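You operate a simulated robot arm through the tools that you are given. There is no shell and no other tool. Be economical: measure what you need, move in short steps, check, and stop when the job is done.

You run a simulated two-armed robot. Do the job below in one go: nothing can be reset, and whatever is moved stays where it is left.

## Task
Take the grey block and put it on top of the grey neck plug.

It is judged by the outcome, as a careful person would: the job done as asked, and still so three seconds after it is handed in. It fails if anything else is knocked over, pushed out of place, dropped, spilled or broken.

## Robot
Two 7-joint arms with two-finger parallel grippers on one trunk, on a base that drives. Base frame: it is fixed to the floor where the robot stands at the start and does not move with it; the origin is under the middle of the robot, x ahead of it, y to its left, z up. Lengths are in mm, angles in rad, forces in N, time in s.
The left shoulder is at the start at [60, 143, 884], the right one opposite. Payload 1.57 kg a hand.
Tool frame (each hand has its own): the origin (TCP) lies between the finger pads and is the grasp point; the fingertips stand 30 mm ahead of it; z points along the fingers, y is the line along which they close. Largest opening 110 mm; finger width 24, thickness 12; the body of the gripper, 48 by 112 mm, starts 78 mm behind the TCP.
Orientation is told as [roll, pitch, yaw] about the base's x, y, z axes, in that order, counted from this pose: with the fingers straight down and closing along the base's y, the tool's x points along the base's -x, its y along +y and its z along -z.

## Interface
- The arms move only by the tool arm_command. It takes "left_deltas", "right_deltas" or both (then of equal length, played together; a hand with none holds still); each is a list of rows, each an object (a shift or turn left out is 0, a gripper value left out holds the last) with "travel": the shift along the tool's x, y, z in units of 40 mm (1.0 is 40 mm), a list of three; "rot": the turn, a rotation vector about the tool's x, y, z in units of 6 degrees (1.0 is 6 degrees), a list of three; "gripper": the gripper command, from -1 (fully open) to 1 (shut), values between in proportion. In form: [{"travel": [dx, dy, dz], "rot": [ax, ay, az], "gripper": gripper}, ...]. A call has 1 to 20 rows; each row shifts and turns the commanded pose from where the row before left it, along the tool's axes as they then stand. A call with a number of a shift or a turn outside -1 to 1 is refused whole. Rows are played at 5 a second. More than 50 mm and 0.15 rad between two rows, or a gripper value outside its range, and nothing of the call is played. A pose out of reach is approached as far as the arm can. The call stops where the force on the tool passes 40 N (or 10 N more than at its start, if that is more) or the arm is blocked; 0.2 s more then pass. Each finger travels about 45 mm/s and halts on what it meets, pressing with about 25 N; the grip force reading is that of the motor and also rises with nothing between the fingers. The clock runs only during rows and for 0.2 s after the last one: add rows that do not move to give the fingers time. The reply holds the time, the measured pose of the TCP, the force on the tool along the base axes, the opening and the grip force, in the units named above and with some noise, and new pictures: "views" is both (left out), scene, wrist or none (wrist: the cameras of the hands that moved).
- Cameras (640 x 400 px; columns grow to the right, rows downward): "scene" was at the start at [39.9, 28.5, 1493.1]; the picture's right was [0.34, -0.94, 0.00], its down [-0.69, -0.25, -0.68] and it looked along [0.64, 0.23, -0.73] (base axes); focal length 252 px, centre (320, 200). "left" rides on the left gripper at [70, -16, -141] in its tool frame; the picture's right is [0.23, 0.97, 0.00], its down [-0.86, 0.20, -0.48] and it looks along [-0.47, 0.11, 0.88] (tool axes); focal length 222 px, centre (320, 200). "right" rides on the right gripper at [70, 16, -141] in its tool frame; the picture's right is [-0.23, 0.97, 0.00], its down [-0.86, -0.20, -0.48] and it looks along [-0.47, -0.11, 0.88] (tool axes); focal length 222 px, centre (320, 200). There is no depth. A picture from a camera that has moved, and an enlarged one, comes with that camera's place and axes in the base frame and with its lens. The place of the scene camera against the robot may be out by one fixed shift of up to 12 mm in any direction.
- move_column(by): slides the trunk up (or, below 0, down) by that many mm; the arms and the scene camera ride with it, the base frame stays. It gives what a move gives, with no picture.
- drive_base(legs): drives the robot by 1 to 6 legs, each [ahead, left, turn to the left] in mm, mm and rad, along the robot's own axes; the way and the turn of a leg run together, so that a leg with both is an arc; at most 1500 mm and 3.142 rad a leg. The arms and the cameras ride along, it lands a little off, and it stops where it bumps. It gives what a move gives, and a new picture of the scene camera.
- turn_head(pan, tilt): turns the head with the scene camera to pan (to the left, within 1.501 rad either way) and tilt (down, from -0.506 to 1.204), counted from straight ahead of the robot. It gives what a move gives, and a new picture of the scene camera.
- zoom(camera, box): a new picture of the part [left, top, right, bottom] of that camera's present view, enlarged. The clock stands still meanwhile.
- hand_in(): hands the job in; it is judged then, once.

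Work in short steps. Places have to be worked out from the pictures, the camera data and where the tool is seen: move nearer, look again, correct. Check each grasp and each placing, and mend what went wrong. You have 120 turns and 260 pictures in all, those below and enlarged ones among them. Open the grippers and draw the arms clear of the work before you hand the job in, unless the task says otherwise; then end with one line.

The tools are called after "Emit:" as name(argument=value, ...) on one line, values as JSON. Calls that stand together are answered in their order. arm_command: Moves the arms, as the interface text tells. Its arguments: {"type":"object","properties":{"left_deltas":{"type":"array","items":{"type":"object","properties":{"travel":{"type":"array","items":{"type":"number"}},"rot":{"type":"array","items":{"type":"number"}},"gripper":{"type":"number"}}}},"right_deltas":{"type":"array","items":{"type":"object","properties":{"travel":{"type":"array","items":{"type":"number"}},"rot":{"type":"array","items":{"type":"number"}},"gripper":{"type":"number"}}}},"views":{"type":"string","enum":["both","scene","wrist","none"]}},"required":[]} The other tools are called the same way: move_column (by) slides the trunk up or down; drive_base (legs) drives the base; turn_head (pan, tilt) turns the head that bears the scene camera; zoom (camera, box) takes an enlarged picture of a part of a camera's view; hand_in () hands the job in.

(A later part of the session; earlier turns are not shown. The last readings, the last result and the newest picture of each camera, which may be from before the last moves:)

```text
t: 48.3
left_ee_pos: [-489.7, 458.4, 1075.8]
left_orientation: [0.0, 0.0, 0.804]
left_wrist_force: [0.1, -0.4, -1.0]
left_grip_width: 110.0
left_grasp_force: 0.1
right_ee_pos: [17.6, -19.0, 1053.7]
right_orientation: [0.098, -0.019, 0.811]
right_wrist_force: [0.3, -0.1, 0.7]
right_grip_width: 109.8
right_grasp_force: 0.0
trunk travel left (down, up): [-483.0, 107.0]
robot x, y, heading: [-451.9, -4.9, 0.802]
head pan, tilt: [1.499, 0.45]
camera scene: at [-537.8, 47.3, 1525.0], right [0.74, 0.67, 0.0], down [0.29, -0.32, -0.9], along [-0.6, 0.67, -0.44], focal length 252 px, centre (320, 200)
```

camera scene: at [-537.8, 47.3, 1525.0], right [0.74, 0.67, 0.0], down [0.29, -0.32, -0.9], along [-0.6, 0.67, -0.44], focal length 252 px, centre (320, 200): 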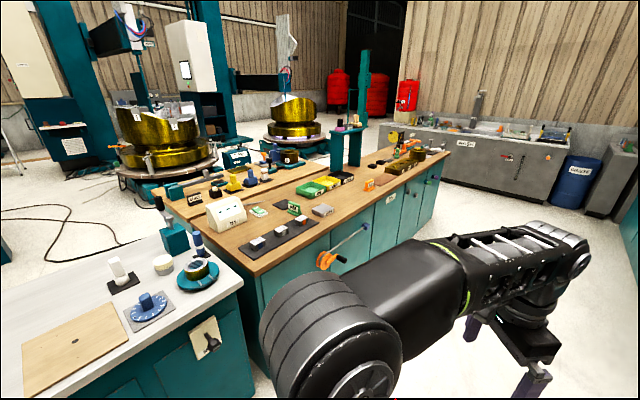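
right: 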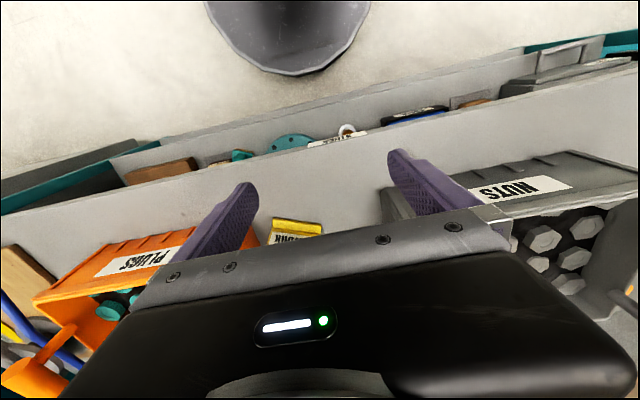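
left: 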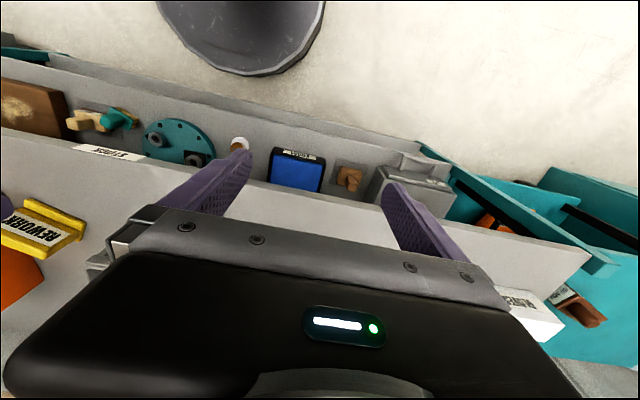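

Many work islands behind. I'll zoom here and finish the scan to the rear and right.

Emit:
zoom(camera="scene", box=[0, 80, 260, 240])

Emit:
zoom(camera="scene", box=[0, 220, 260, 400])

Emit:
zoom(camera="scene", box=[180, 140, 460, 280])

Emit:
drive_base(legs=[[0, 0, -1.6]])

Emit:
turn_head(pan=-1.5, tilt=0.45)

```text
2.46 times, centred on (130, 160) of scene
camera zoom: at [-537.8, 47.3, 1525.0], right [0.74, 0.67, 0.0], down [0.29, -0.32, -0.9], along [-0.6, 0.67, -0.44], focal length 620 px, centre (788, 298)
```

zoom: 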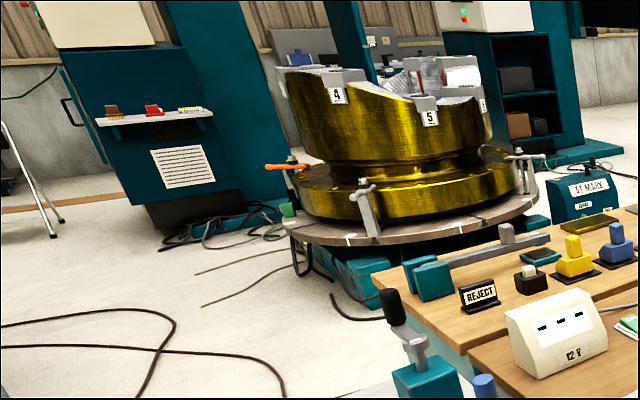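

```text
2.22 times, centred on (130, 310) of scene
camera zoom: at [-537.8, 47.3, 1525.0], right [0.74, 0.67, 0.0], down [0.29, -0.32, -0.9], along [-0.6, 0.67, -0.44], focal length 559 px, centre (742, -44)
```

zoom: 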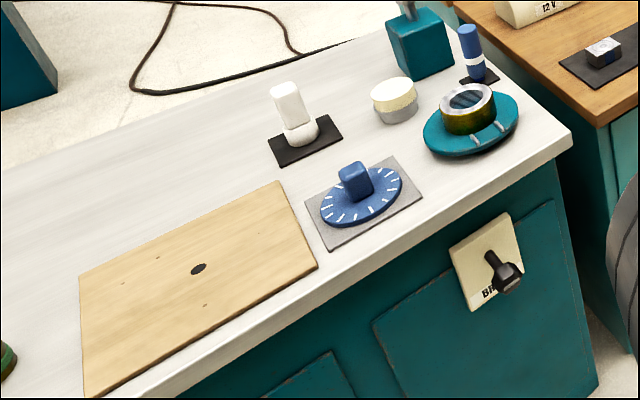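

```text
2.29 times, centred on (320, 210) of scene
camera zoom: at [-537.8, 47.3, 1525.0], right [0.74, 0.67, 0.0], down [0.29, -0.32, -0.9], along [-0.6, 0.67, -0.44], focal length 575 px, centre (320, 177)
```

zoom: 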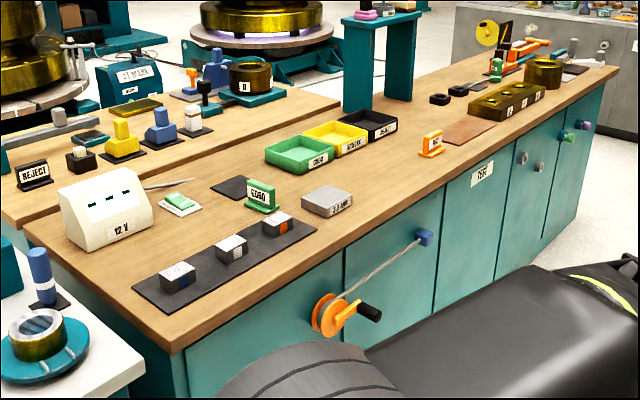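

```text
t: 52.5
left_ee_pos: [9.5, 32.6, 1075.8]
left_orientation: [0.001, -0.001, -0.781]
left_wrist_force: [0.2, 0.6, 1.1]
left_grip_width: 109.8
left_grasp_force: 0.1
right_ee_pos: [-474.3, -468.6, 1053.6]
right_orientation: [0.099, -0.019, -0.774]
right_wrist_force: [-0.5, -0.4, -0.1]
right_grip_width: 109.8
right_grasp_force: 0.1
trunk travel left (down, up): [-483.0, 107.0]
robot x, y, heading: [-454.9, -2.7, -0.78]
head pan, tilt: [1.499, 0.45]
camera scene: at [-407.7, 82.1, 1525.0], right [0.66, -0.75, 0.0], down [-0.33, -0.29, -0.9], along [0.68, 0.59, -0.44], focal length 252 px, centre (320, 200)
```

scene: 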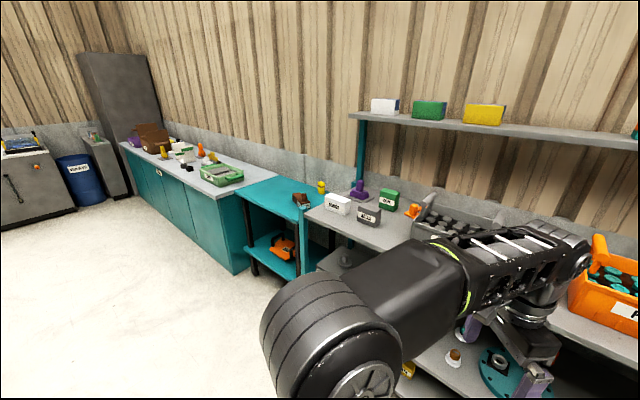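

```text
t: 55.1
left_ee_pos: [9.3, 31.5, 1075.1]
left_orientation: [0.0, 0.001, -0.781]
left_wrist_force: [0.0, 0.1, -0.6]
left_grip_width: 110.1
left_grasp_force: 0.1
right_ee_pos: [-474.9, -469.4, 1052.1]
right_orientation: [0.096, -0.02, -0.773]
right_wrist_force: [1.0, 0.2, 0.3]
right_grip_width: 110.0
right_grasp_force: 0.1
trunk travel left (down, up): [-483.0, 107.0]
robot x, y, heading: [-449.0, -0.5, -0.777]
head pan, tilt: [-1.499, 0.45]
camera scene: at [-536.7, -48.2, 1525.0], right [-0.76, 0.65, 0.0], down [0.28, 0.33, -0.9], along [-0.59, -0.68, -0.44], focal length 252 px, centre (320, 200)
```

scene: 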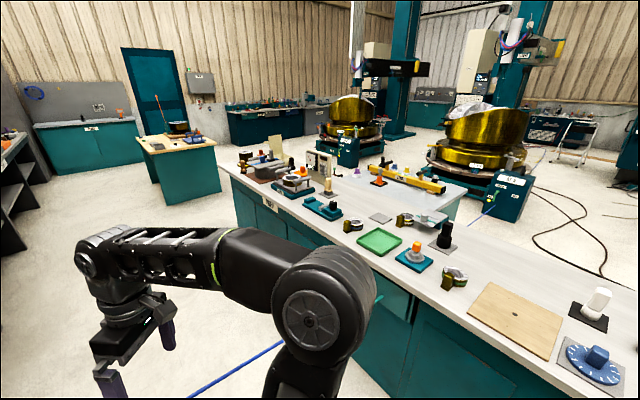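

Nothing obviously task-related is at a low height elsewhere; LOT-top (z≈528) fits the stated work surface. I'll return to face the shelf and look into it from low and close.

Emit:
drive_base(legs=[[0, 0, 0.78], [0, 450, 0]])

Emit:
move_column(by=-400)

Emit:
turn_head(pan=0.0, tilt=0.5)

```text
t: 59.8
left_ee_pos: [-130.7, 785.3, 1074.3]
left_orientation: [0.0, 0.001, -0.022]
left_wrist_force: [-0.1, 0.9, -0.1]
left_grip_width: 109.9
left_grasp_force: 0.2
right_ee_pos: [-136.0, 88.1, 1053.9]
right_orientation: [0.096, -0.018, -0.013]
right_wrist_force: [-0.1, 0.1, -0.2]
right_grip_width: 110.2
right_grasp_force: 0.1
trunk travel left (down, up): [-483.0, 107.0]
robot x, y, heading: [-441.0, 441.4, -0.02]
head pan, tilt: [-1.499, 0.45]
camera scene: at [-472.3, 354.5, 1525.0], right [-1.0, -0.05, 0.0], down [-0.02, 0.43, -0.9], along [0.05, -0.9, -0.43], focal length 252 px, centre (320, 200)
```

scene: 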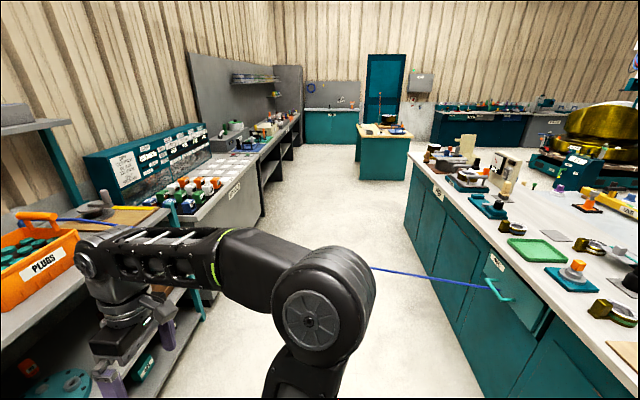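

```text
t: 63.7
left_ee_pos: [-130.9, 784.2, 674.9]
left_orientation: [0.0, 0.0, -0.017]
left_wrist_force: [0.1, -0.1, 0.1]
left_grip_width: 109.8
left_grasp_force: 0.0
right_ee_pos: [-136.7, 87.1, 653.3]
right_orientation: [0.099, -0.018, -0.012]
right_wrist_force: [0.3, -0.2, -0.7]
right_grip_width: 110.1
right_grasp_force: 0.0
trunk travel left (down, up): [-83.0, 507.0]
robot x, y, heading: [-440.8, 442.8, -0.025]
head pan, tilt: [-1.499, 0.45]
```

```text
t: 65.3
left_ee_pos: [-130.0, 784.1, 674.1]
left_orientation: [0.003, -0.001, -0.02]
left_wrist_force: [0.8, -0.2, -0.5]
left_grip_width: 110.0
left_grasp_force: 0.1
right_ee_pos: [-137.3, 87.3, 653.3]
right_orientation: [0.098, -0.02, -0.013]
right_wrist_force: [0.1, 0.3, -0.5]
right_grip_width: 109.9
right_grasp_force: 0.1
trunk travel left (down, up): [-83.0, 507.0]
robot x, y, heading: [-445.4, 443.2, -0.022]
head pan, tilt: [0.0, 0.499]
camera scene: at [-386.1, 443.5, 1120.5], right [-0.02, -1.0, 0.0], down [-0.48, 0.01, -0.88], along [0.88, -0.02, -0.48], focal length 252 px, centre (320, 200)
```

scene: 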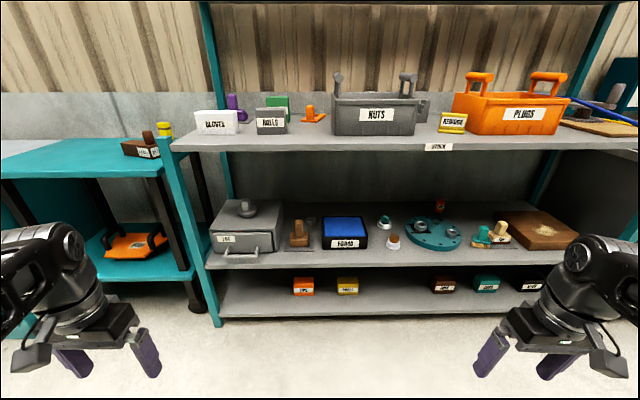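

Emit:
drive_base(legs=[[200, 0, 0.02]])

Emit:
zoom(camera="scene", box=[160, 180, 340, 300])

Emit:
zoom(camera="scene", box=[340, 180, 600, 340])

Emit:
zoom(camera="scene", box=[140, 60, 500, 180])

```text
t: 66.8
left_ee_pos: [59.5, 789.2, 674.0]
left_orientation: [0.0, 0.0, 0.002]
left_wrist_force: [0.0, 0.4, 0.3]
left_grip_width: 110.3
left_grasp_force: 0.0
right_ee_pos: [69.1, 91.8, 652.5]
right_orientation: [0.098, -0.02, 0.007]
right_wrist_force: [-0.1, 0.0, -0.5]
right_grip_width: 109.9
right_grasp_force: 0.1
trunk travel left (down, up): [-83.0, 507.0]
robot x, y, heading: [-241.8, 439.6, 0.001]
head pan, tilt: [0.0, 0.499]
camera scene: at [-188.0, 443.1, 1120.5], right [0.0, -1.0, 0.0], down [-0.48, 0.0, -0.88], along [0.88, 0.0, -0.48], focal length 252 px, centre (320, 200)
```

scene: 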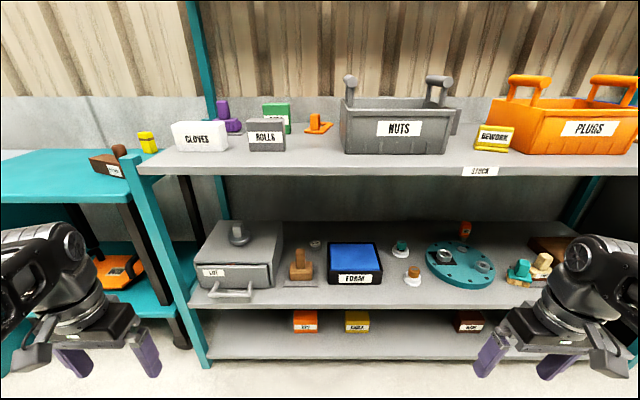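

```text
3.33 times, centred on (250, 240) of scene
camera zoom: at [-188.0, 443.1, 1120.5], right [0.0, -1.0, 0.0], down [-0.48, 0.0, -0.88], along [0.88, 0.0, -0.48], focal length 839 px, centre (553, 67)
```

zoom: 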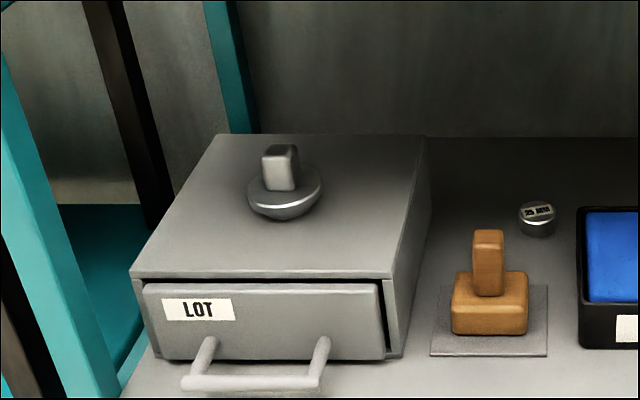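

```text
2.46 times, centred on (470, 260) of scene
camera zoom: at [-188.0, 443.1, 1120.5], right [0.0, -1.0, 0.0], down [-0.48, 0.0, -0.88], along [0.88, 0.0, -0.48], focal length 620 px, centre (-49, 52)
```

zoom: 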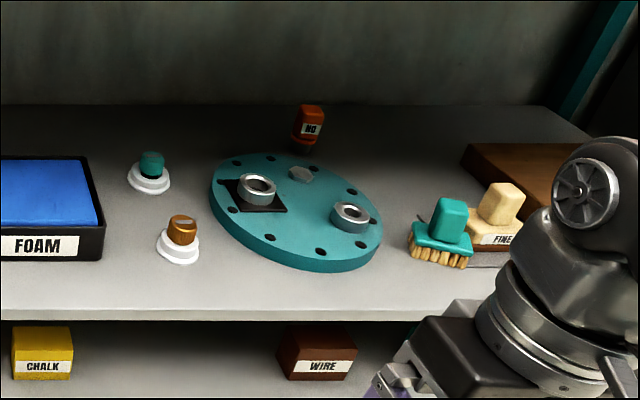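

```text
1.78 times, centred on (320, 120) of scene
camera zoom: at [-188.0, 443.1, 1120.5], right [0.0, -1.0, 0.0], down [-0.48, 0.0, -0.88], along [0.88, 0.0, -0.48], focal length 447 px, centre (320, 342)
```

zoom: 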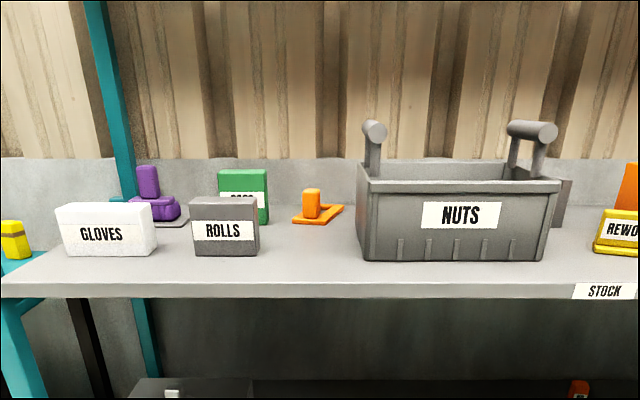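

The LOT-top object (x≈543, y≈710, disc at z≈580) is a tapered plug with a square grip: very likely the grey neck plug. Now I'll inspect the upper table (z≈888) from above for the grey block.

Emit:
drive_base(legs=[[-200, 0, 0], [0, -330, 0]])

Emit:
move_column(by=400)

Emit:
turn_head(pan=0.0, tilt=0.5)

Emit:
zoom(camera="scene", box=[150, 140, 350, 260])

Emit:
zoom(camera="scene", box=[320, 140, 560, 260])

```text
t: 70.2
left_ee_pos: [-140.3, 460.3, 675.4]
left_orientation: [-0.001, -0.001, -0.006]
left_wrist_force: [-0.1, -0.3, 0.6]
left_grip_width: 110.0
left_grasp_force: 0.1
right_ee_pos: [-136.4, -235.7, 654.0]
right_orientation: [0.098, -0.02, 0.001]
right_wrist_force: [-0.3, 0.8, 0.8]
right_grip_width: 109.9
right_grasp_force: 0.0
trunk travel left (down, up): [-83.0, 507.0]
robot x, y, heading: [-446.6, 118.2, -0.004]
head pan, tilt: [0.0, 0.499]
camera scene: at [-390.4, 116.7, 1120.5], right [-0.01, -1.0, 0.0], down [-0.48, 0.0, -0.88], along [0.88, 0.0, -0.48], focal length 252 px, centre (320, 200)
```

scene: 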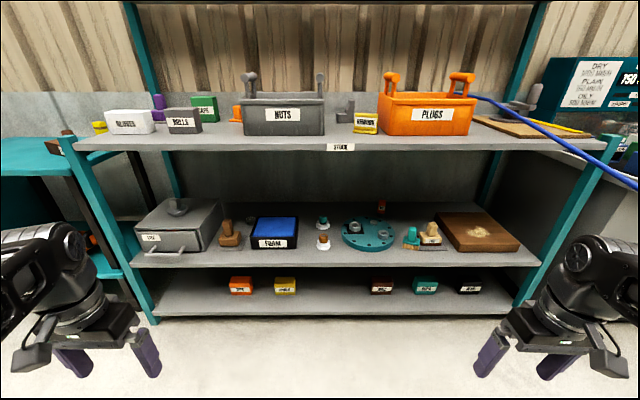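

```text
t: 74.0
left_ee_pos: [-140.4, 460.2, 1075.0]
left_orientation: [0.0, 0.001, -0.004]
left_wrist_force: [-0.4, -0.4, -0.6]
left_grip_width: 110.0
left_grasp_force: 0.1
right_ee_pos: [-135.8, -235.0, 1054.0]
right_orientation: [0.098, -0.02, 0.002]
right_wrist_force: [0.5, 0.4, 0.0]
right_grip_width: 109.8
right_grasp_force: 0.0
trunk travel left (down, up): [-483.0, 107.0]
robot x, y, heading: [-443.6, 116.1, -0.005]
head pan, tilt: [0.0, 0.499]
```

```text
t: 74.7
left_ee_pos: [-140.5, 460.5, 1075.6]
left_orientation: [0.0, 0.001, -0.006]
left_wrist_force: [0.4, 0.9, -0.5]
left_grip_width: 110.0
left_grasp_force: 0.0
right_ee_pos: [-136.5, -236.9, 1053.1]
right_orientation: [0.097, -0.019, 0.001]
right_wrist_force: [0.7, 0.2, 0.2]
right_grip_width: 110.0
right_grasp_force: 0.0
trunk travel left (down, up): [-483.0, 107.0]
robot x, y, heading: [-449.7, 113.8, -0.005]
head pan, tilt: [0.0, 0.499]
camera scene: at [-390.4, 116.6, 1520.5], right [-0.01, -1.0, 0.0], down [-0.48, 0.0, -0.88], along [0.88, 0.0, -0.48], focal length 252 px, centre (320, 200)
```

scene: 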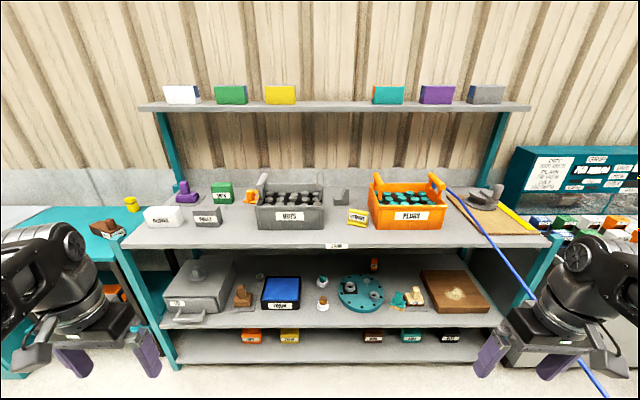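

```text
3.20 times, centred on (250, 200) of scene
camera zoom: at [-390.4, 116.6, 1520.5], right [-0.01, -1.0, 0.0], down [-0.48, 0.0, -0.88], along [0.88, 0.0, -0.48], focal length 805 px, centre (544, 200)
```

zoom: 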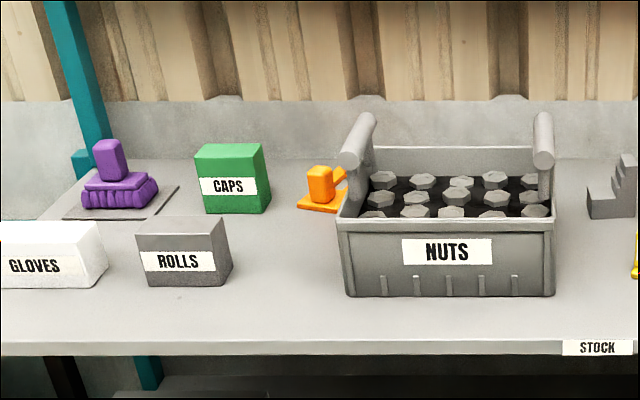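

```text
2.67 times, centred on (440, 200) of scene
camera zoom: at [-390.4, 116.6, 1520.5], right [-0.01, -1.0, 0.0], down [-0.48, 0.0, -0.88], along [0.88, 0.0, -0.48], focal length 671 px, centre (0, 200)
```

zoom: 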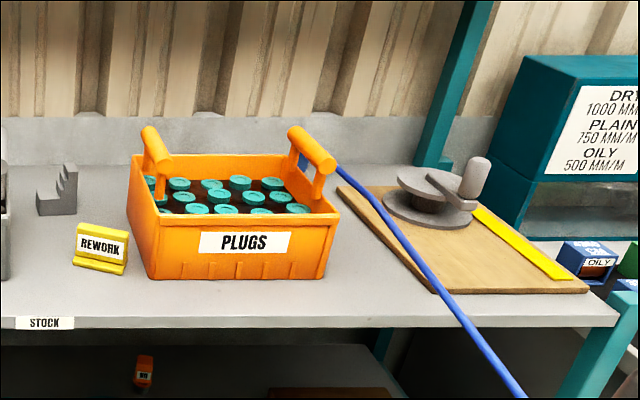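

The only unlabelled grey block-like thing up here is the stepped piece near REWORK. Before deciding, I'll view the LOT-top item and the 25 MM puck up close with the left wrist camera: column down, drive in.

Emit:
move_column(by=-300)

Emit:
drive_base(legs=[[0, 260, 0], [350, 0, 0]])

Emit:
arm_command(left_deltas=[{"rot": [0, -1, 0]}, {"rot": [0, -1, 0]}, {"rot": [0, -1, 0]}, {"rot": [0, -1, 0]}, {"rot": [0, -1, 0]}], views="both")

```text
t: 77.7
left_ee_pos: [-140.6, 461.3, 774.7]
left_orientation: [-0.001, 0.001, -0.005]
left_wrist_force: [0.2, 0.7, 2.0]
left_grip_width: 109.9
left_grasp_force: 0.0
right_ee_pos: [-136.3, -235.2, 753.3]
right_orientation: [0.098, -0.019, 0.002]
right_wrist_force: [0.2, -0.4, 0.7]
right_grip_width: 109.9
right_grasp_force: 0.0
trunk travel left (down, up): [-183.0, 407.0]
robot x, y, heading: [-447.2, 116.3, -0.007]
head pan, tilt: [0.0, 0.499]
```

```text
t: 81.4
left_ee_pos: [212.3, 708.9, 774.6]
left_orientation: [-0.001, 0.001, -0.011]
left_wrist_force: [0.2, 0.1, 0.4]
left_grip_width: 110.0
left_grasp_force: 0.0
right_ee_pos: [211.9, 12.1, 755.3]
right_orientation: [0.098, -0.02, -0.005]
right_wrist_force: [0.1, -0.8, 0.2]
right_grip_width: 110.0
right_grasp_force: 0.0
trunk travel left (down, up): [-183.0, 407.0]
robot x, y, heading: [-98.2, 366.8, -0.012]
head pan, tilt: [0.0, 0.499]
camera scene: at [-39.7, 367.0, 1220.5], right [-0.01, -1.0, 0.0], down [-0.48, 0.01, -0.88], along [0.88, -0.01, -0.48], focal length 252 px, centre (320, 200)
```

scene: 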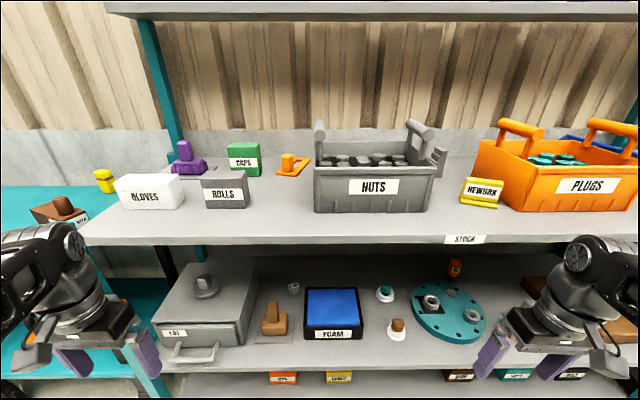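

```text
t: 82.6
left_ee_pos: [212.2, 708.9, 774.5]
left_orientation: [-0.001, -0.526, -0.012]
left_wrist_force: [-0.2, 0.2, -0.3]
left_grip_width: 110.1
left_grasp_force: 0.0
right_ee_pos: [212.1, 12.7, 752.5]
right_orientation: [0.099, -0.018, -0.006]
right_wrist_force: [-0.5, -0.6, -0.9]
right_grip_width: 110.1
right_grasp_force: 0.1
trunk travel left (down, up): [-183.0, 407.0]
robot x, y, heading: [-95.8, 365.0, -0.014]
head pan, tilt: [0.0, 0.499]
camera scene: at [-39.5, 367.0, 1220.5], right [-0.01, -1.0, 0.0], down [-0.48, 0.01, -0.88], along [0.88, -0.01, -0.48], focal length 252 px, centre (320, 200)
camera left: at [82.4, 694.1, 862.4], right [-0.18, 0.98, -0.11], down [0.5, 0.19, 0.84], along [0.84, 0.1, -0.53], focal length 222 px, centre (320, 200)
```

scene: 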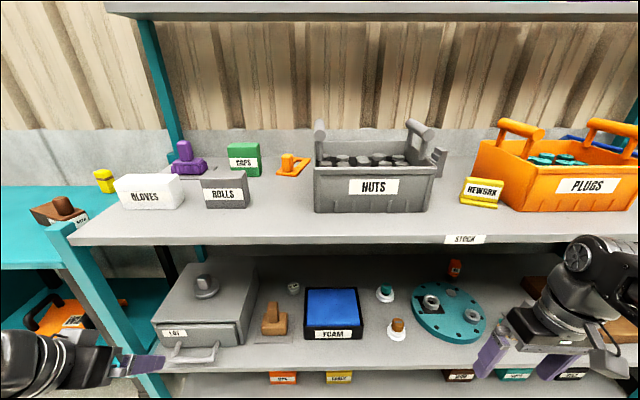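
left: 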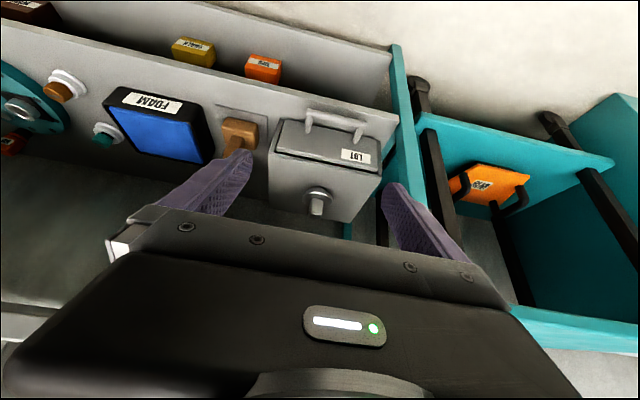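

Emit:
zoom(camera="left", box=[270, 100, 390, 230])

Emit:
zoom(camera="scene", box=[150, 255, 310, 375])

Emit:
zoom(camera="scene", box=[360, 255, 560, 375])

```text
3.08 times, centred on (330, 165) of left
camera zoom: at [82.4, 694.1, 862.4], right [-0.18, 0.98, -0.11], down [0.5, 0.19, 0.84], along [0.84, 0.1, -0.53], focal length 684 px, centre (289, 308)
```

zoom: 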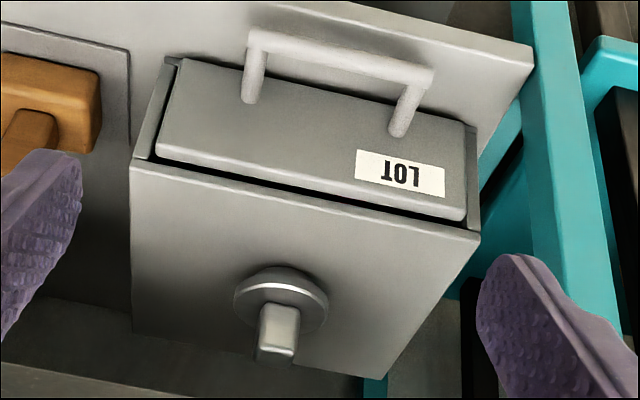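

```text
3.33 times, centred on (230, 315) of scene
camera zoom: at [-39.5, 367.0, 1220.5], right [-0.01, -1.0, 0.0], down [-0.48, 0.01, -0.88], along [0.88, -0.01, -0.48], focal length 839 px, centre (620, -183)
```

zoom: 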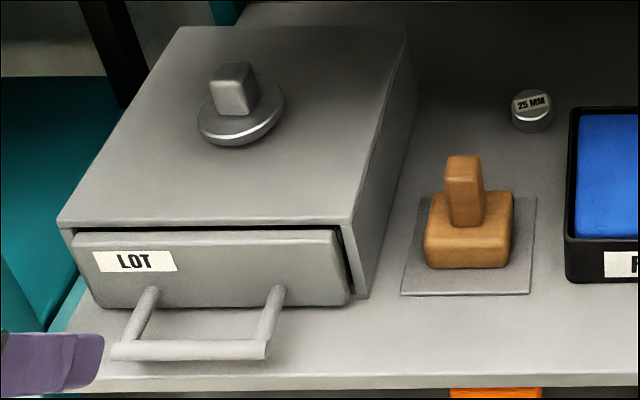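

```text
3.20 times, centred on (460, 315) of scene
camera zoom: at [-39.5, 367.0, 1220.5], right [-0.01, -1.0, 0.0], down [-0.48, 0.01, -0.88], along [0.88, -0.01, -0.48], focal length 805 px, centre (-128, -168)
```

zoom: 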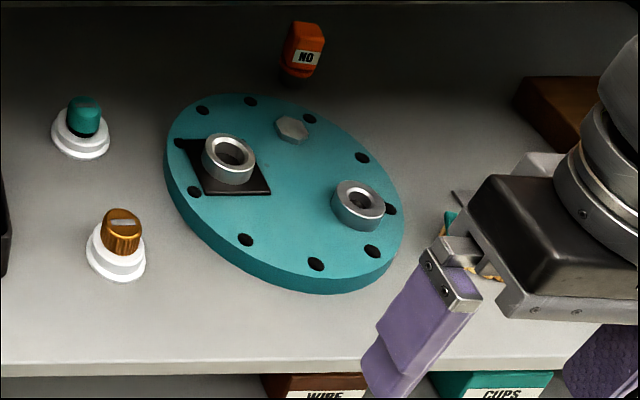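

The LOT-top item is clearly a stopper with a square grip. Next I look closely at the stepped grey piece with the right wrist camera: column up, pitch the right hand.

Emit:
move_column(by=300)

Emit:
arm_command(right_deltas=[{"rot": [0, -1, 0]}, {"rot": [0, -1, 0]}, {"rot": [0, -1, 0]}, {"rot": [0, -1, 0]}], views="both")

Emit:
zoom(camera="scene", box=[300, 150, 520, 280])

```text
t: 85.6
left_ee_pos: [211.9, 710.1, 1074.9]
left_orientation: [0.0, -0.524, -0.011]
left_wrist_force: [-0.5, 0.4, -0.2]
left_grip_width: 110.0
left_grasp_force: 0.1
right_ee_pos: [212.1, 13.3, 1054.2]
right_orientation: [0.098, -0.02, -0.006]
right_wrist_force: [0.0, -0.1, -1.0]
right_grip_width: 109.9
right_grasp_force: 0.1
trunk travel left (down, up): [-483.0, 107.0]
robot x, y, heading: [-97.8, 367.8, -0.011]
head pan, tilt: [0.0, 0.499]
```

```text
t: 86.6
left_ee_pos: [211.8, 709.7, 1074.9]
left_orientation: [0.0, -0.523, -0.013]
left_wrist_force: [0.2, -0.1, 0.8]
left_grip_width: 109.7
left_grasp_force: 0.1
right_ee_pos: [210.8, 12.3, 1054.6]
right_orientation: [0.107, -0.439, -0.049]
right_wrist_force: [-0.3, -0.5, 0.0]
right_grip_width: 109.9
right_grasp_force: 0.1
trunk travel left (down, up): [-483.0, 107.0]
robot x, y, heading: [-94.2, 363.7, -0.015]
head pan, tilt: [0.0, 0.499]
camera scene: at [-40.1, 367.0, 1520.5], right [-0.01, -1.0, 0.0], down [-0.48, 0.01, -0.88], along [0.88, -0.01, -0.48], focal length 252 px, centre (320, 200)
camera right: at [87.7, 18.5, 1152.7], right [0.21, 0.96, 0.19], down [0.57, -0.28, 0.77], along [0.8, -0.05, -0.6], focal length 222 px, centre (320, 200)
```

scene: 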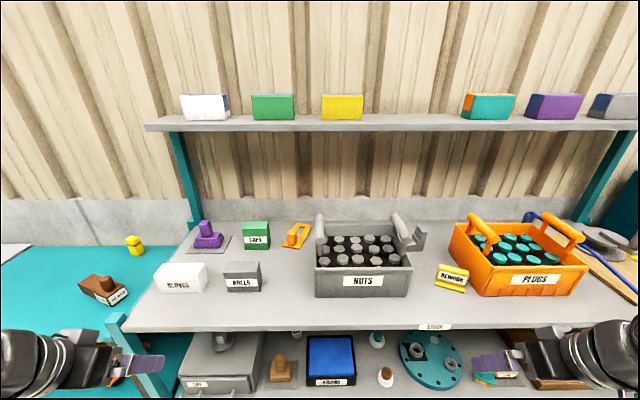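
right: 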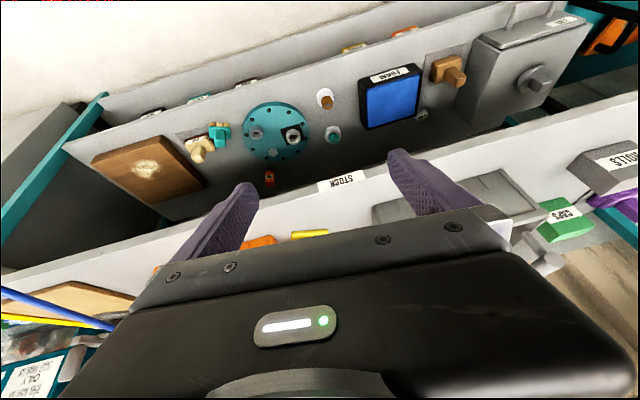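

```text
2.91 times, centred on (410, 215) of scene
camera zoom: at [-40.1, 367.0, 1520.5], right [-0.01, -1.0, 0.0], down [-0.48, 0.01, -0.88], along [0.88, -0.01, -0.48], focal length 732 px, centre (58, 156)
```

zoom: 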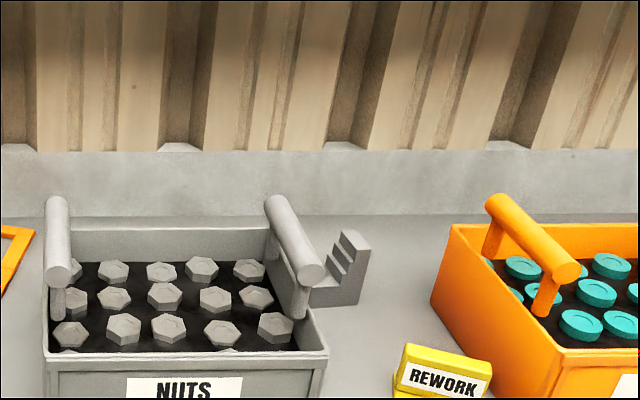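

Six coloured block-like items sit on the overhead shelf, including a grey one. I zoom on these.

Emit:
zoom(camera="scene", box=[440, 70, 640, 140])

Emit:
zoom(camera="scene", box=[140, 70, 400, 140])

```text
3.20 times, centred on (540, 105) of scene
camera zoom: at [-40.1, 367.0, 1520.5], right [-0.01, -1.0, 0.0], down [-0.48, 0.01, -0.88], along [0.88, -0.01, -0.48], focal length 805 px, centre (-384, 504)
```

zoom: 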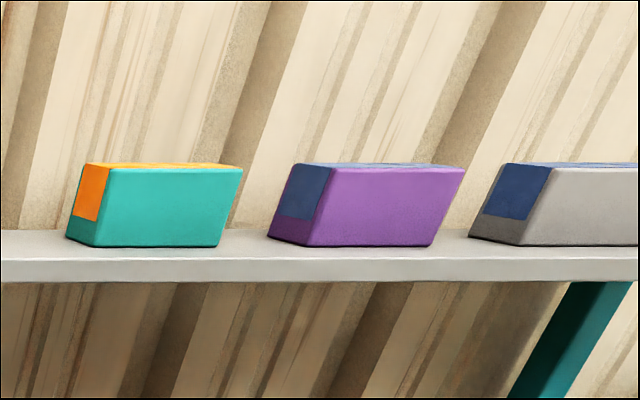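

```text
2.46 times, centred on (270, 105) of scene
camera zoom: at [-40.1, 367.0, 1520.5], right [-0.01, -1.0, 0.0], down [-0.48, 0.01, -0.88], along [0.88, -0.01, -0.48], focal length 620 px, centre (443, 434)
```

zoom: 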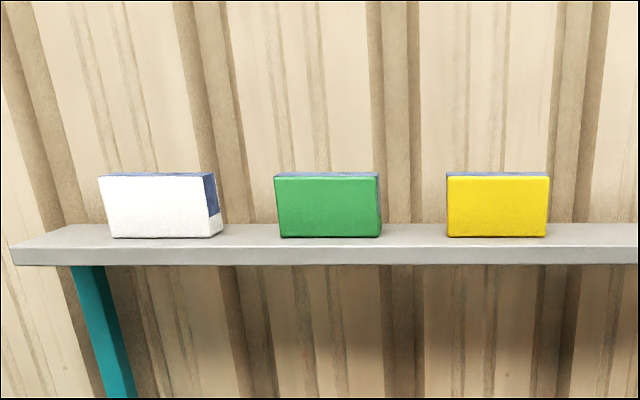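

The overhead items look like cartons. I'll raise the column fully and check behind the two crates for any hidden grey block.

Emit:
move_column(by=105)

Emit:
drive_base(legs=[[0, -300, 0.012], [80, 0, 0]])

Emit:
turn_head(pan=0.0, tilt=0.7)

Emit:
zoom(camera="scene", box=[180, 90, 400, 228])

Emit:
zoom(camera="scene", box=[360, 90, 580, 228])

```text
t: 87.9
left_ee_pos: [212.9, 709.0, 1181.4]
left_orientation: [0.0, -0.524, -0.013]
left_wrist_force: [-0.2, 0.0, -0.3]
left_grip_width: 110.1
left_grasp_force: 0.1
right_ee_pos: [211.8, 12.2, 1157.6]
right_orientation: [0.106, -0.437, -0.048]
right_wrist_force: [0.7, -0.1, -0.2]
right_grip_width: 110.1
right_grasp_force: 0.1
trunk travel left (down, up): [-588.0, 2.0]
robot x, y, heading: [-90.6, 367.1, -0.011]
head pan, tilt: [0.0, 0.499]
```

```text
t: 90.6
left_ee_pos: [288.2, 415.2, 1179.4]
left_orientation: [0.002, -0.521, -0.005]
left_wrist_force: [0.7, -0.2, -0.3]
left_grip_width: 110.2
left_grasp_force: 0.0
right_ee_pos: [292.6, -280.4, 1157.4]
right_orientation: [0.106, -0.435, -0.043]
right_wrist_force: [1.0, 0.4, -0.1]
right_grip_width: 109.8
right_grasp_force: 0.0
trunk travel left (down, up): [-588.0, 2.0]
robot x, y, heading: [-17.9, 72.6, -0.014]
head pan, tilt: [0.0, 0.499]
camera scene: at [38.9, 72.3, 1625.4], right [-0.01, -1.0, 0.0], down [-0.48, 0.0, -0.88], along [0.88, 0.0, -0.48], focal length 252 px, centre (320, 200)
```

scene: 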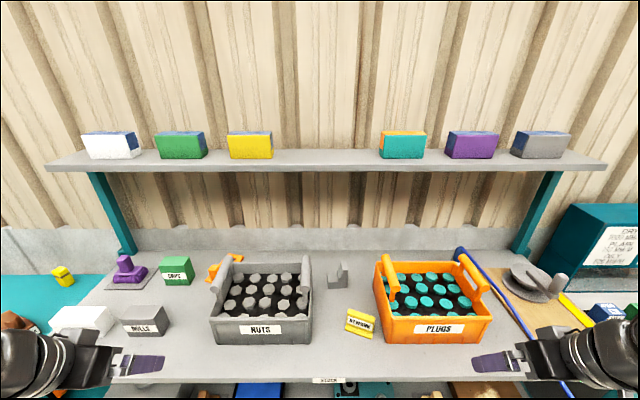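

```text
t: 91.3
left_ee_pos: [287.8, 416.3, 1181.1]
left_orientation: [0.002, -0.523, -0.006]
left_wrist_force: [0.4, 0.3, -0.4]
left_grip_width: 110.2
left_grasp_force: 0.0
right_ee_pos: [289.8, -279.7, 1159.1]
right_orientation: [0.105, -0.437, -0.042]
right_wrist_force: [-0.1, -0.3, 0.1]
right_grip_width: 110.1
right_grasp_force: 0.0
trunk travel left (down, up): [-588.0, 2.0]
robot x, y, heading: [-14.2, 70.4, -0.003]
head pan, tilt: [0.0, 0.7]
camera scene: at [30.7, 72.2, 1607.8], right [-0.01, -1.0, 0.0], down [-0.64, 0.0, -0.77], along [0.77, 0.0, -0.64], focal length 252 px, centre (320, 200)
```

scene: 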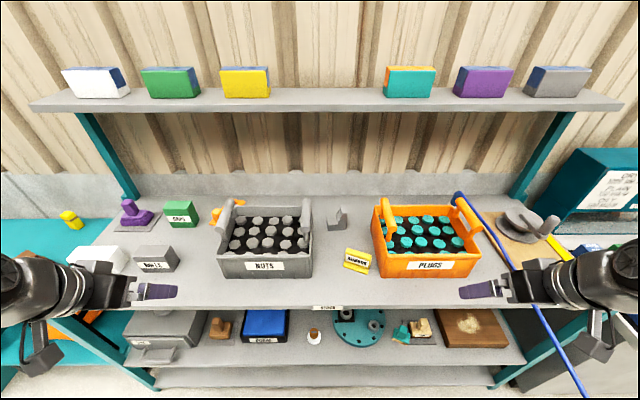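

```text
2.90 times, centred on (290, 159) of scene
camera zoom: at [30.7, 72.2, 1607.8], right [-0.01, -1.0, 0.0], down [-0.64, 0.0, -0.77], along [0.77, 0.0, -0.64], focal length 730 px, centre (407, 319)
```

zoom: 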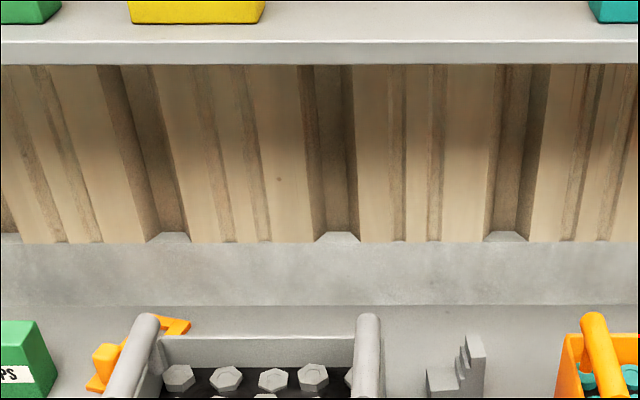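

```text
2.90 times, centred on (470, 159) of scene
camera zoom: at [30.7, 72.2, 1607.8], right [-0.01, -1.0, 0.0], down [-0.64, 0.0, -0.77], along [0.77, 0.0, -0.64], focal length 730 px, centre (-115, 319)
```

zoom: 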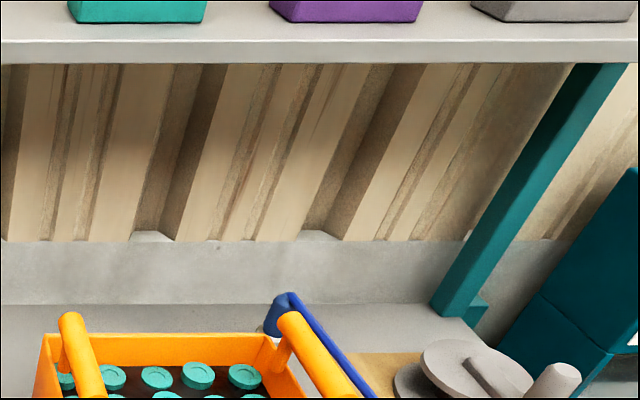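

Emit:
zoom(camera="scene", box=[310, 195, 374, 235])

Emit:
zoom(camera="scene", box=[120, 300, 216, 360])

Emit:
zoom(camera="scene", box=[490, 50, 618, 130])

Emit:
zoom(camera="scene", box=[300, 300, 428, 380])

```text
10.00 times, centred on (342, 215) of scene
camera zoom: at [30.7, 72.2, 1607.8], right [-0.01, -1.0, 0.0], down [-0.64, 0.0, -0.77], along [0.77, 0.0, -0.64], focal length 2517 px, centre (100, 50)
```

zoom: 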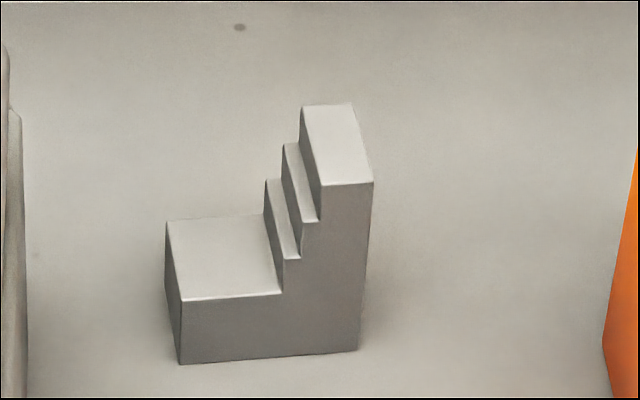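

```text
6.67 times, centred on (168, 330) of scene
camera zoom: at [30.7, 72.2, 1607.8], right [-0.01, -1.0, 0.0], down [-0.64, 0.0, -0.77], along [0.77, 0.0, -0.64], focal length 1678 px, centre (1333, -667)
```

zoom: 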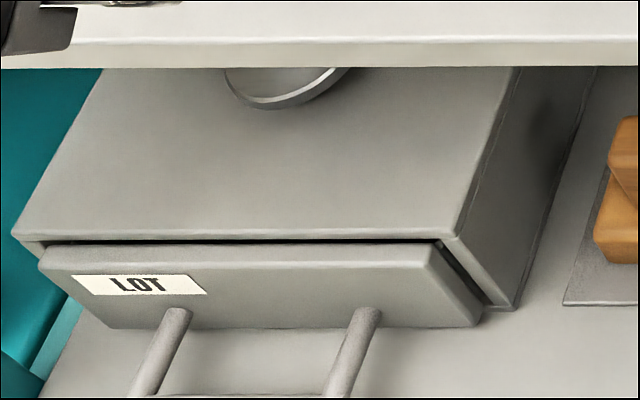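

```text
5.00 times, centred on (554, 90) of scene
camera zoom: at [30.7, 72.2, 1607.8], right [-0.01, -1.0, 0.0], down [-0.64, 0.0, -0.77], along [0.77, 0.0, -0.64], focal length 1258 px, centre (-850, 750)
```

zoom: 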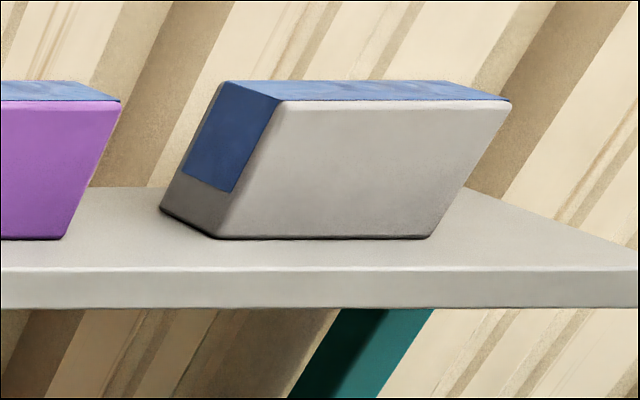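

```text
5.00 times, centred on (364, 340) of scene
camera zoom: at [30.7, 72.2, 1607.8], right [-0.01, -1.0, 0.0], down [-0.64, 0.0, -0.77], along [0.77, 0.0, -0.64], focal length 1258 px, centre (100, -500)
```

zoom: 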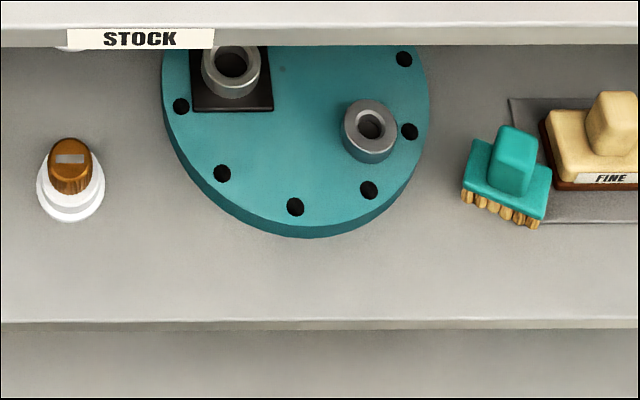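

Comparing all views: the only unlabelled grey block is the stepped one straight ahead of the start pose (front face x≈690, y≈-18, z 897–991), and the LOT-top stopper (x≈562, y≈742, top z≈612) is the grey neck plug. Since placing happens under the upper board, I'll grip the block's tall end with a nearly horizontal left hand; first shift right and pitch the hand.

Emit:
drive_base(legs=[[0, -220, 0.005]])

Emit:
arm_command(left_deltas=[{"rot": [0, -1, 0]}, {"rot": [0, -1, 0]}, {"rot": [0, -1, 0]}, {"rot": [0, -1, 0]}, {"rot": [0, -1, 0]}, {"rot": [0, -1, 0]}, {"rot": [0, -1, 0]}, {"rot": [0, -1, 0]}, {"rot": [0, -0.85, 0]}], views="both")

```text
t: 93.0
left_ee_pos: [285.1, 195.8, 1178.8]
left_orientation: [0.001, -0.524, -0.003]
left_wrist_force: [-0.4, -0.4, 0.0]
left_grip_width: 110.1
left_grasp_force: 0.1
right_ee_pos: [290.4, -502.4, 1158.3]
right_orientation: [0.107, -0.435, -0.04]
right_wrist_force: [-0.5, -1.0, 0.0]
right_grip_width: 110.0
right_grasp_force: 0.1
trunk travel left (down, up): [-588.0, 2.0]
robot x, y, heading: [-18.4, -149.5, -0.004]
head pan, tilt: [0.0, 0.7]
camera scene: at [30.0, -149.4, 1607.8], right [0.0, -1.0, 0.0], down [-0.64, 0.0, -0.76], along [0.76, 0.0, -0.64], focal length 252 px, centre (320, 200)
```

scene: 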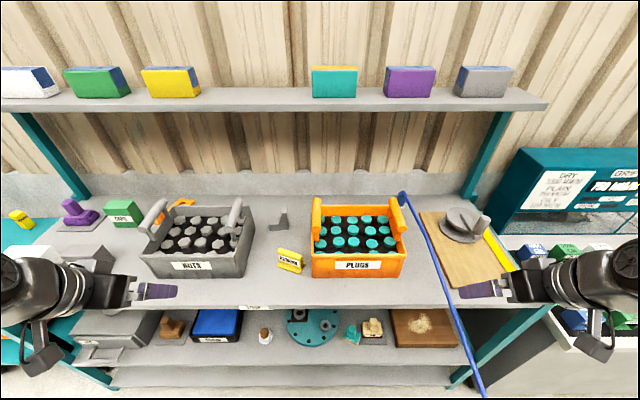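

```text
t: 95.0
left_ee_pos: [295.9, 266.4, 1240.6]
left_orientation: [0.002, -1.45, -0.009]
left_wrist_force: [0.1, -0.3, 0.0]
left_grip_width: 110.0
left_grasp_force: 0.0
left hand out of reach, approached as far as the arm can: row 4, 5, 6, 7, 8, 9
right_ee_pos: [291.7, -498.5, 1158.3]
right_orientation: [0.108, -0.438, -0.038]
right_wrist_force: [-0.3, 0.4, 0.2]
right_grip_width: 109.7
right_grasp_force: 0.0
trunk travel left (down, up): [-588.0, 2.0]
robot x, y, heading: [-20.3, -149.5, -0.006]
head pan, tilt: [0.0, 0.7]
camera scene: at [29.8, -147.3, 1607.8], right [0.0, -1.0, 0.0], down [-0.64, 0.0, -0.77], along [0.77, 0.0, -0.64], focal length 252 px, centre (320, 200)
camera left: at [148.4, 250.7, 1189.7], right [-0.02, 0.97, -0.23], down [-0.37, 0.2, 0.91], along [0.93, 0.1, 0.36], focal length 222 px, centre (320, 200)
```

scene: 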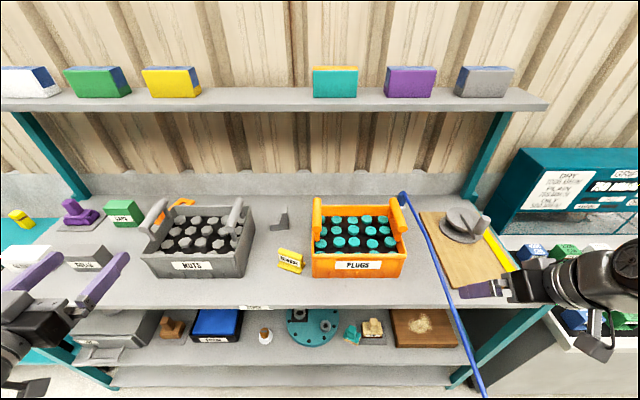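
left: 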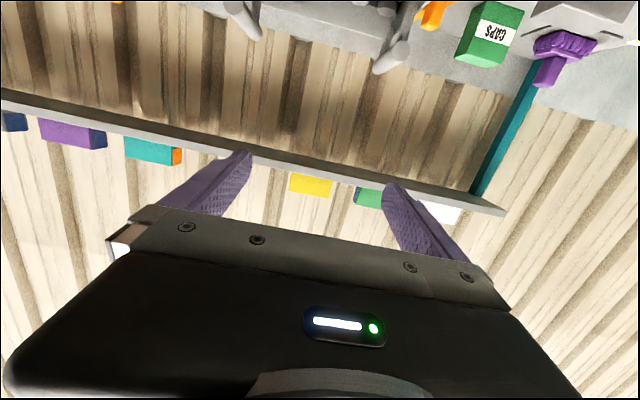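

In this pose the camera hangs below the hand and would hit REWORK/table at the pick. I'll move forward in free air and roll the hand 180° about its axis so that the camera ends on top.

Emit:
arm_command(left_deltas=[{"travel": [-0.5, 0, 1], "rot": [0, 0.5, 0]}, {"travel": [-0.5, 0, 1], "rot": [0, 0.5, 0]}, {"travel": [0, 0, 1], "rot": [0, 0.5, 0]}, {"travel": [0, 0, 1], "rot": [0, 0.4, 0]}, {"rot": [0, 0, 1]}, {"rot": [0, 0, 1]}, {"rot": [0, 0, 1]}, {"rot": [0, 0, 1]}, {"rot": [0, 0, 1]}, {"rot": [0, 0, 1]}, {"rot": [0, 0, 1]}, {"rot": [0, 0, 1]}], views="scene")

```text
t: 97.6
left_ee_pos: [457.6, 264.5, 1249.6]
left_orientation: [1.154, -0.687, -1.301]
left_wrist_force: [0.1, 0.1, 0.3]
left_grip_width: 109.9
left_grasp_force: 0.2
right_ee_pos: [290.1, -500.1, 1158.9]
right_orientation: [0.108, -0.437, -0.039]
right_wrist_force: [-0.4, 0.1, 0.3]
right_grip_width: 109.9
right_grasp_force: 0.0
trunk travel left (down, up): [-588.0, 2.0]
robot x, y, heading: [-19.5, -150.0, -0.0]
head pan, tilt: [0.0, 0.7]
camera scene: at [30.0, -147.7, 1607.8], right [0.0, -1.0, 0.0], down [-0.64, 0.0, -0.76], along [0.76, 0.0, -0.64], focal length 252 px, centre (320, 200)
```

scene: 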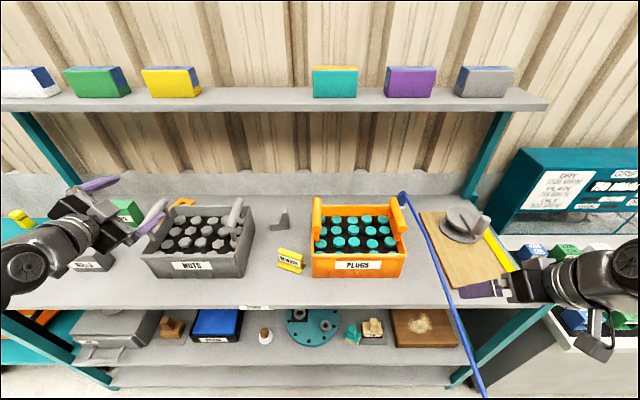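

Rolling works; continue to 180° total.

Emit:
arm_command(left_deltas=[{"rot": [0, 0, 1]}, {"rot": [0, 0, 1]}, {"rot": [0, 0, 1]}, {"rot": [0, 0, 1]}, {"rot": [0, 0, 1]}, {"rot": [0, 0, 1]}, {"rot": [0, 0, 1]}, {"rot": [0, 0, 1]}, {"rot": [0, 0, 1]}, {"rot": [0, 0, 1]}, {"rot": [0, 0, 1]}, {"rot": [0, 0, 1]}, {"rot": [0, 0, 1]}, {"rot": [0, 0, 1]}, {"rot": [0, 0, 1]}, {"rot": [0, 0, 1]}, {"rot": [0, 0, 1]}, {"rot": [0, 0, 1]}], views="none")

Emit:
arm_command(left_deltas=[{"rot": [0, 0, 1]}, {"rot": [0, 0, 1]}, {"rot": [0, 0, 1]}, {"rot": [0, 0, 1]}], views="both")

```text
t: 101.4
left_ee_pos: [458.7, 264.5, 1250.1]
left_orientation: [0.887, 1.053, -2.19]
left_wrist_force: [0.3, -0.1, 0.0]
left_grip_width: 109.8
left_grasp_force: 0.1
right_ee_pos: [291.7, -500.3, 1158.7]
right_orientation: [0.107, -0.437, -0.04]
right_wrist_force: [-0.5, -0.6, -0.6]
right_grip_width: 109.9
right_grasp_force: 0.0
trunk travel left (down, up): [-588.0, 2.0]
robot x, y, heading: [-20.8, -149.0, -0.003]
head pan, tilt: [0.0, 0.7]
```

```text
t: 102.4
left_ee_pos: [459.2, 265.6, 1250.5]
left_orientation: [-0.005, 1.251, 3.13]
left_wrist_force: [-0.3, -0.4, 0.2]
left_grip_width: 110.0
left_grasp_force: 0.1
right_ee_pos: [290.0, -500.1, 1158.5]
right_orientation: [0.107, -0.437, -0.039]
right_wrist_force: [0.0, 0.1, -0.1]
right_grip_width: 109.9
right_grasp_force: 0.0
trunk travel left (down, up): [-588.0, 2.0]
robot x, y, heading: [-24.1, -151.4, -0.001]
head pan, tilt: [0.0, 0.7]
camera scene: at [30.0, -147.7, 1607.8], right [0.0, -1.0, 0.0], down [-0.64, 0.0, -0.76], along [0.76, 0.0, -0.64], focal length 252 px, centre (320, 200)
camera left: at [348.4, 281.5, 1360.5], right [0.07, -0.97, 0.21], down [-0.72, -0.2, -0.66], along [0.69, -0.11, -0.72], focal length 222 px, centre (320, 200)
```

scene: 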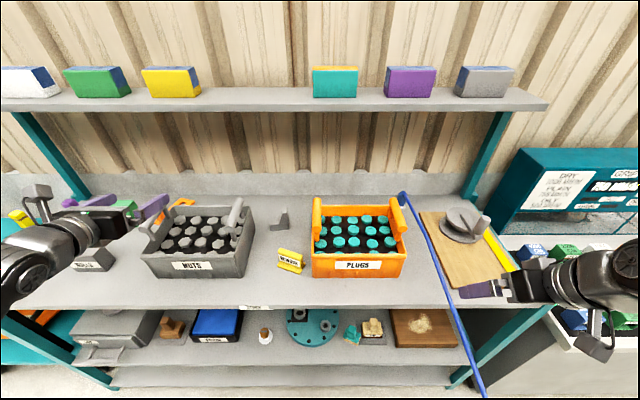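
left: 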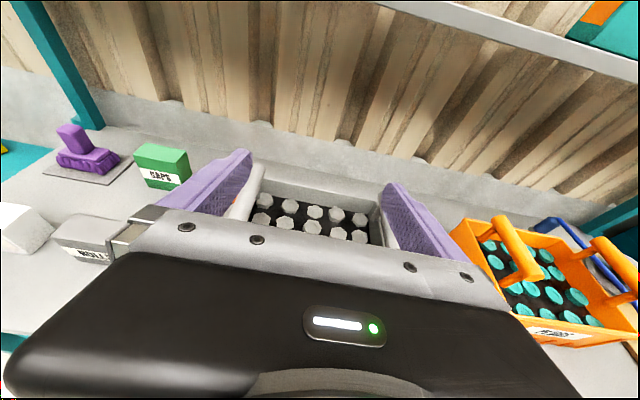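

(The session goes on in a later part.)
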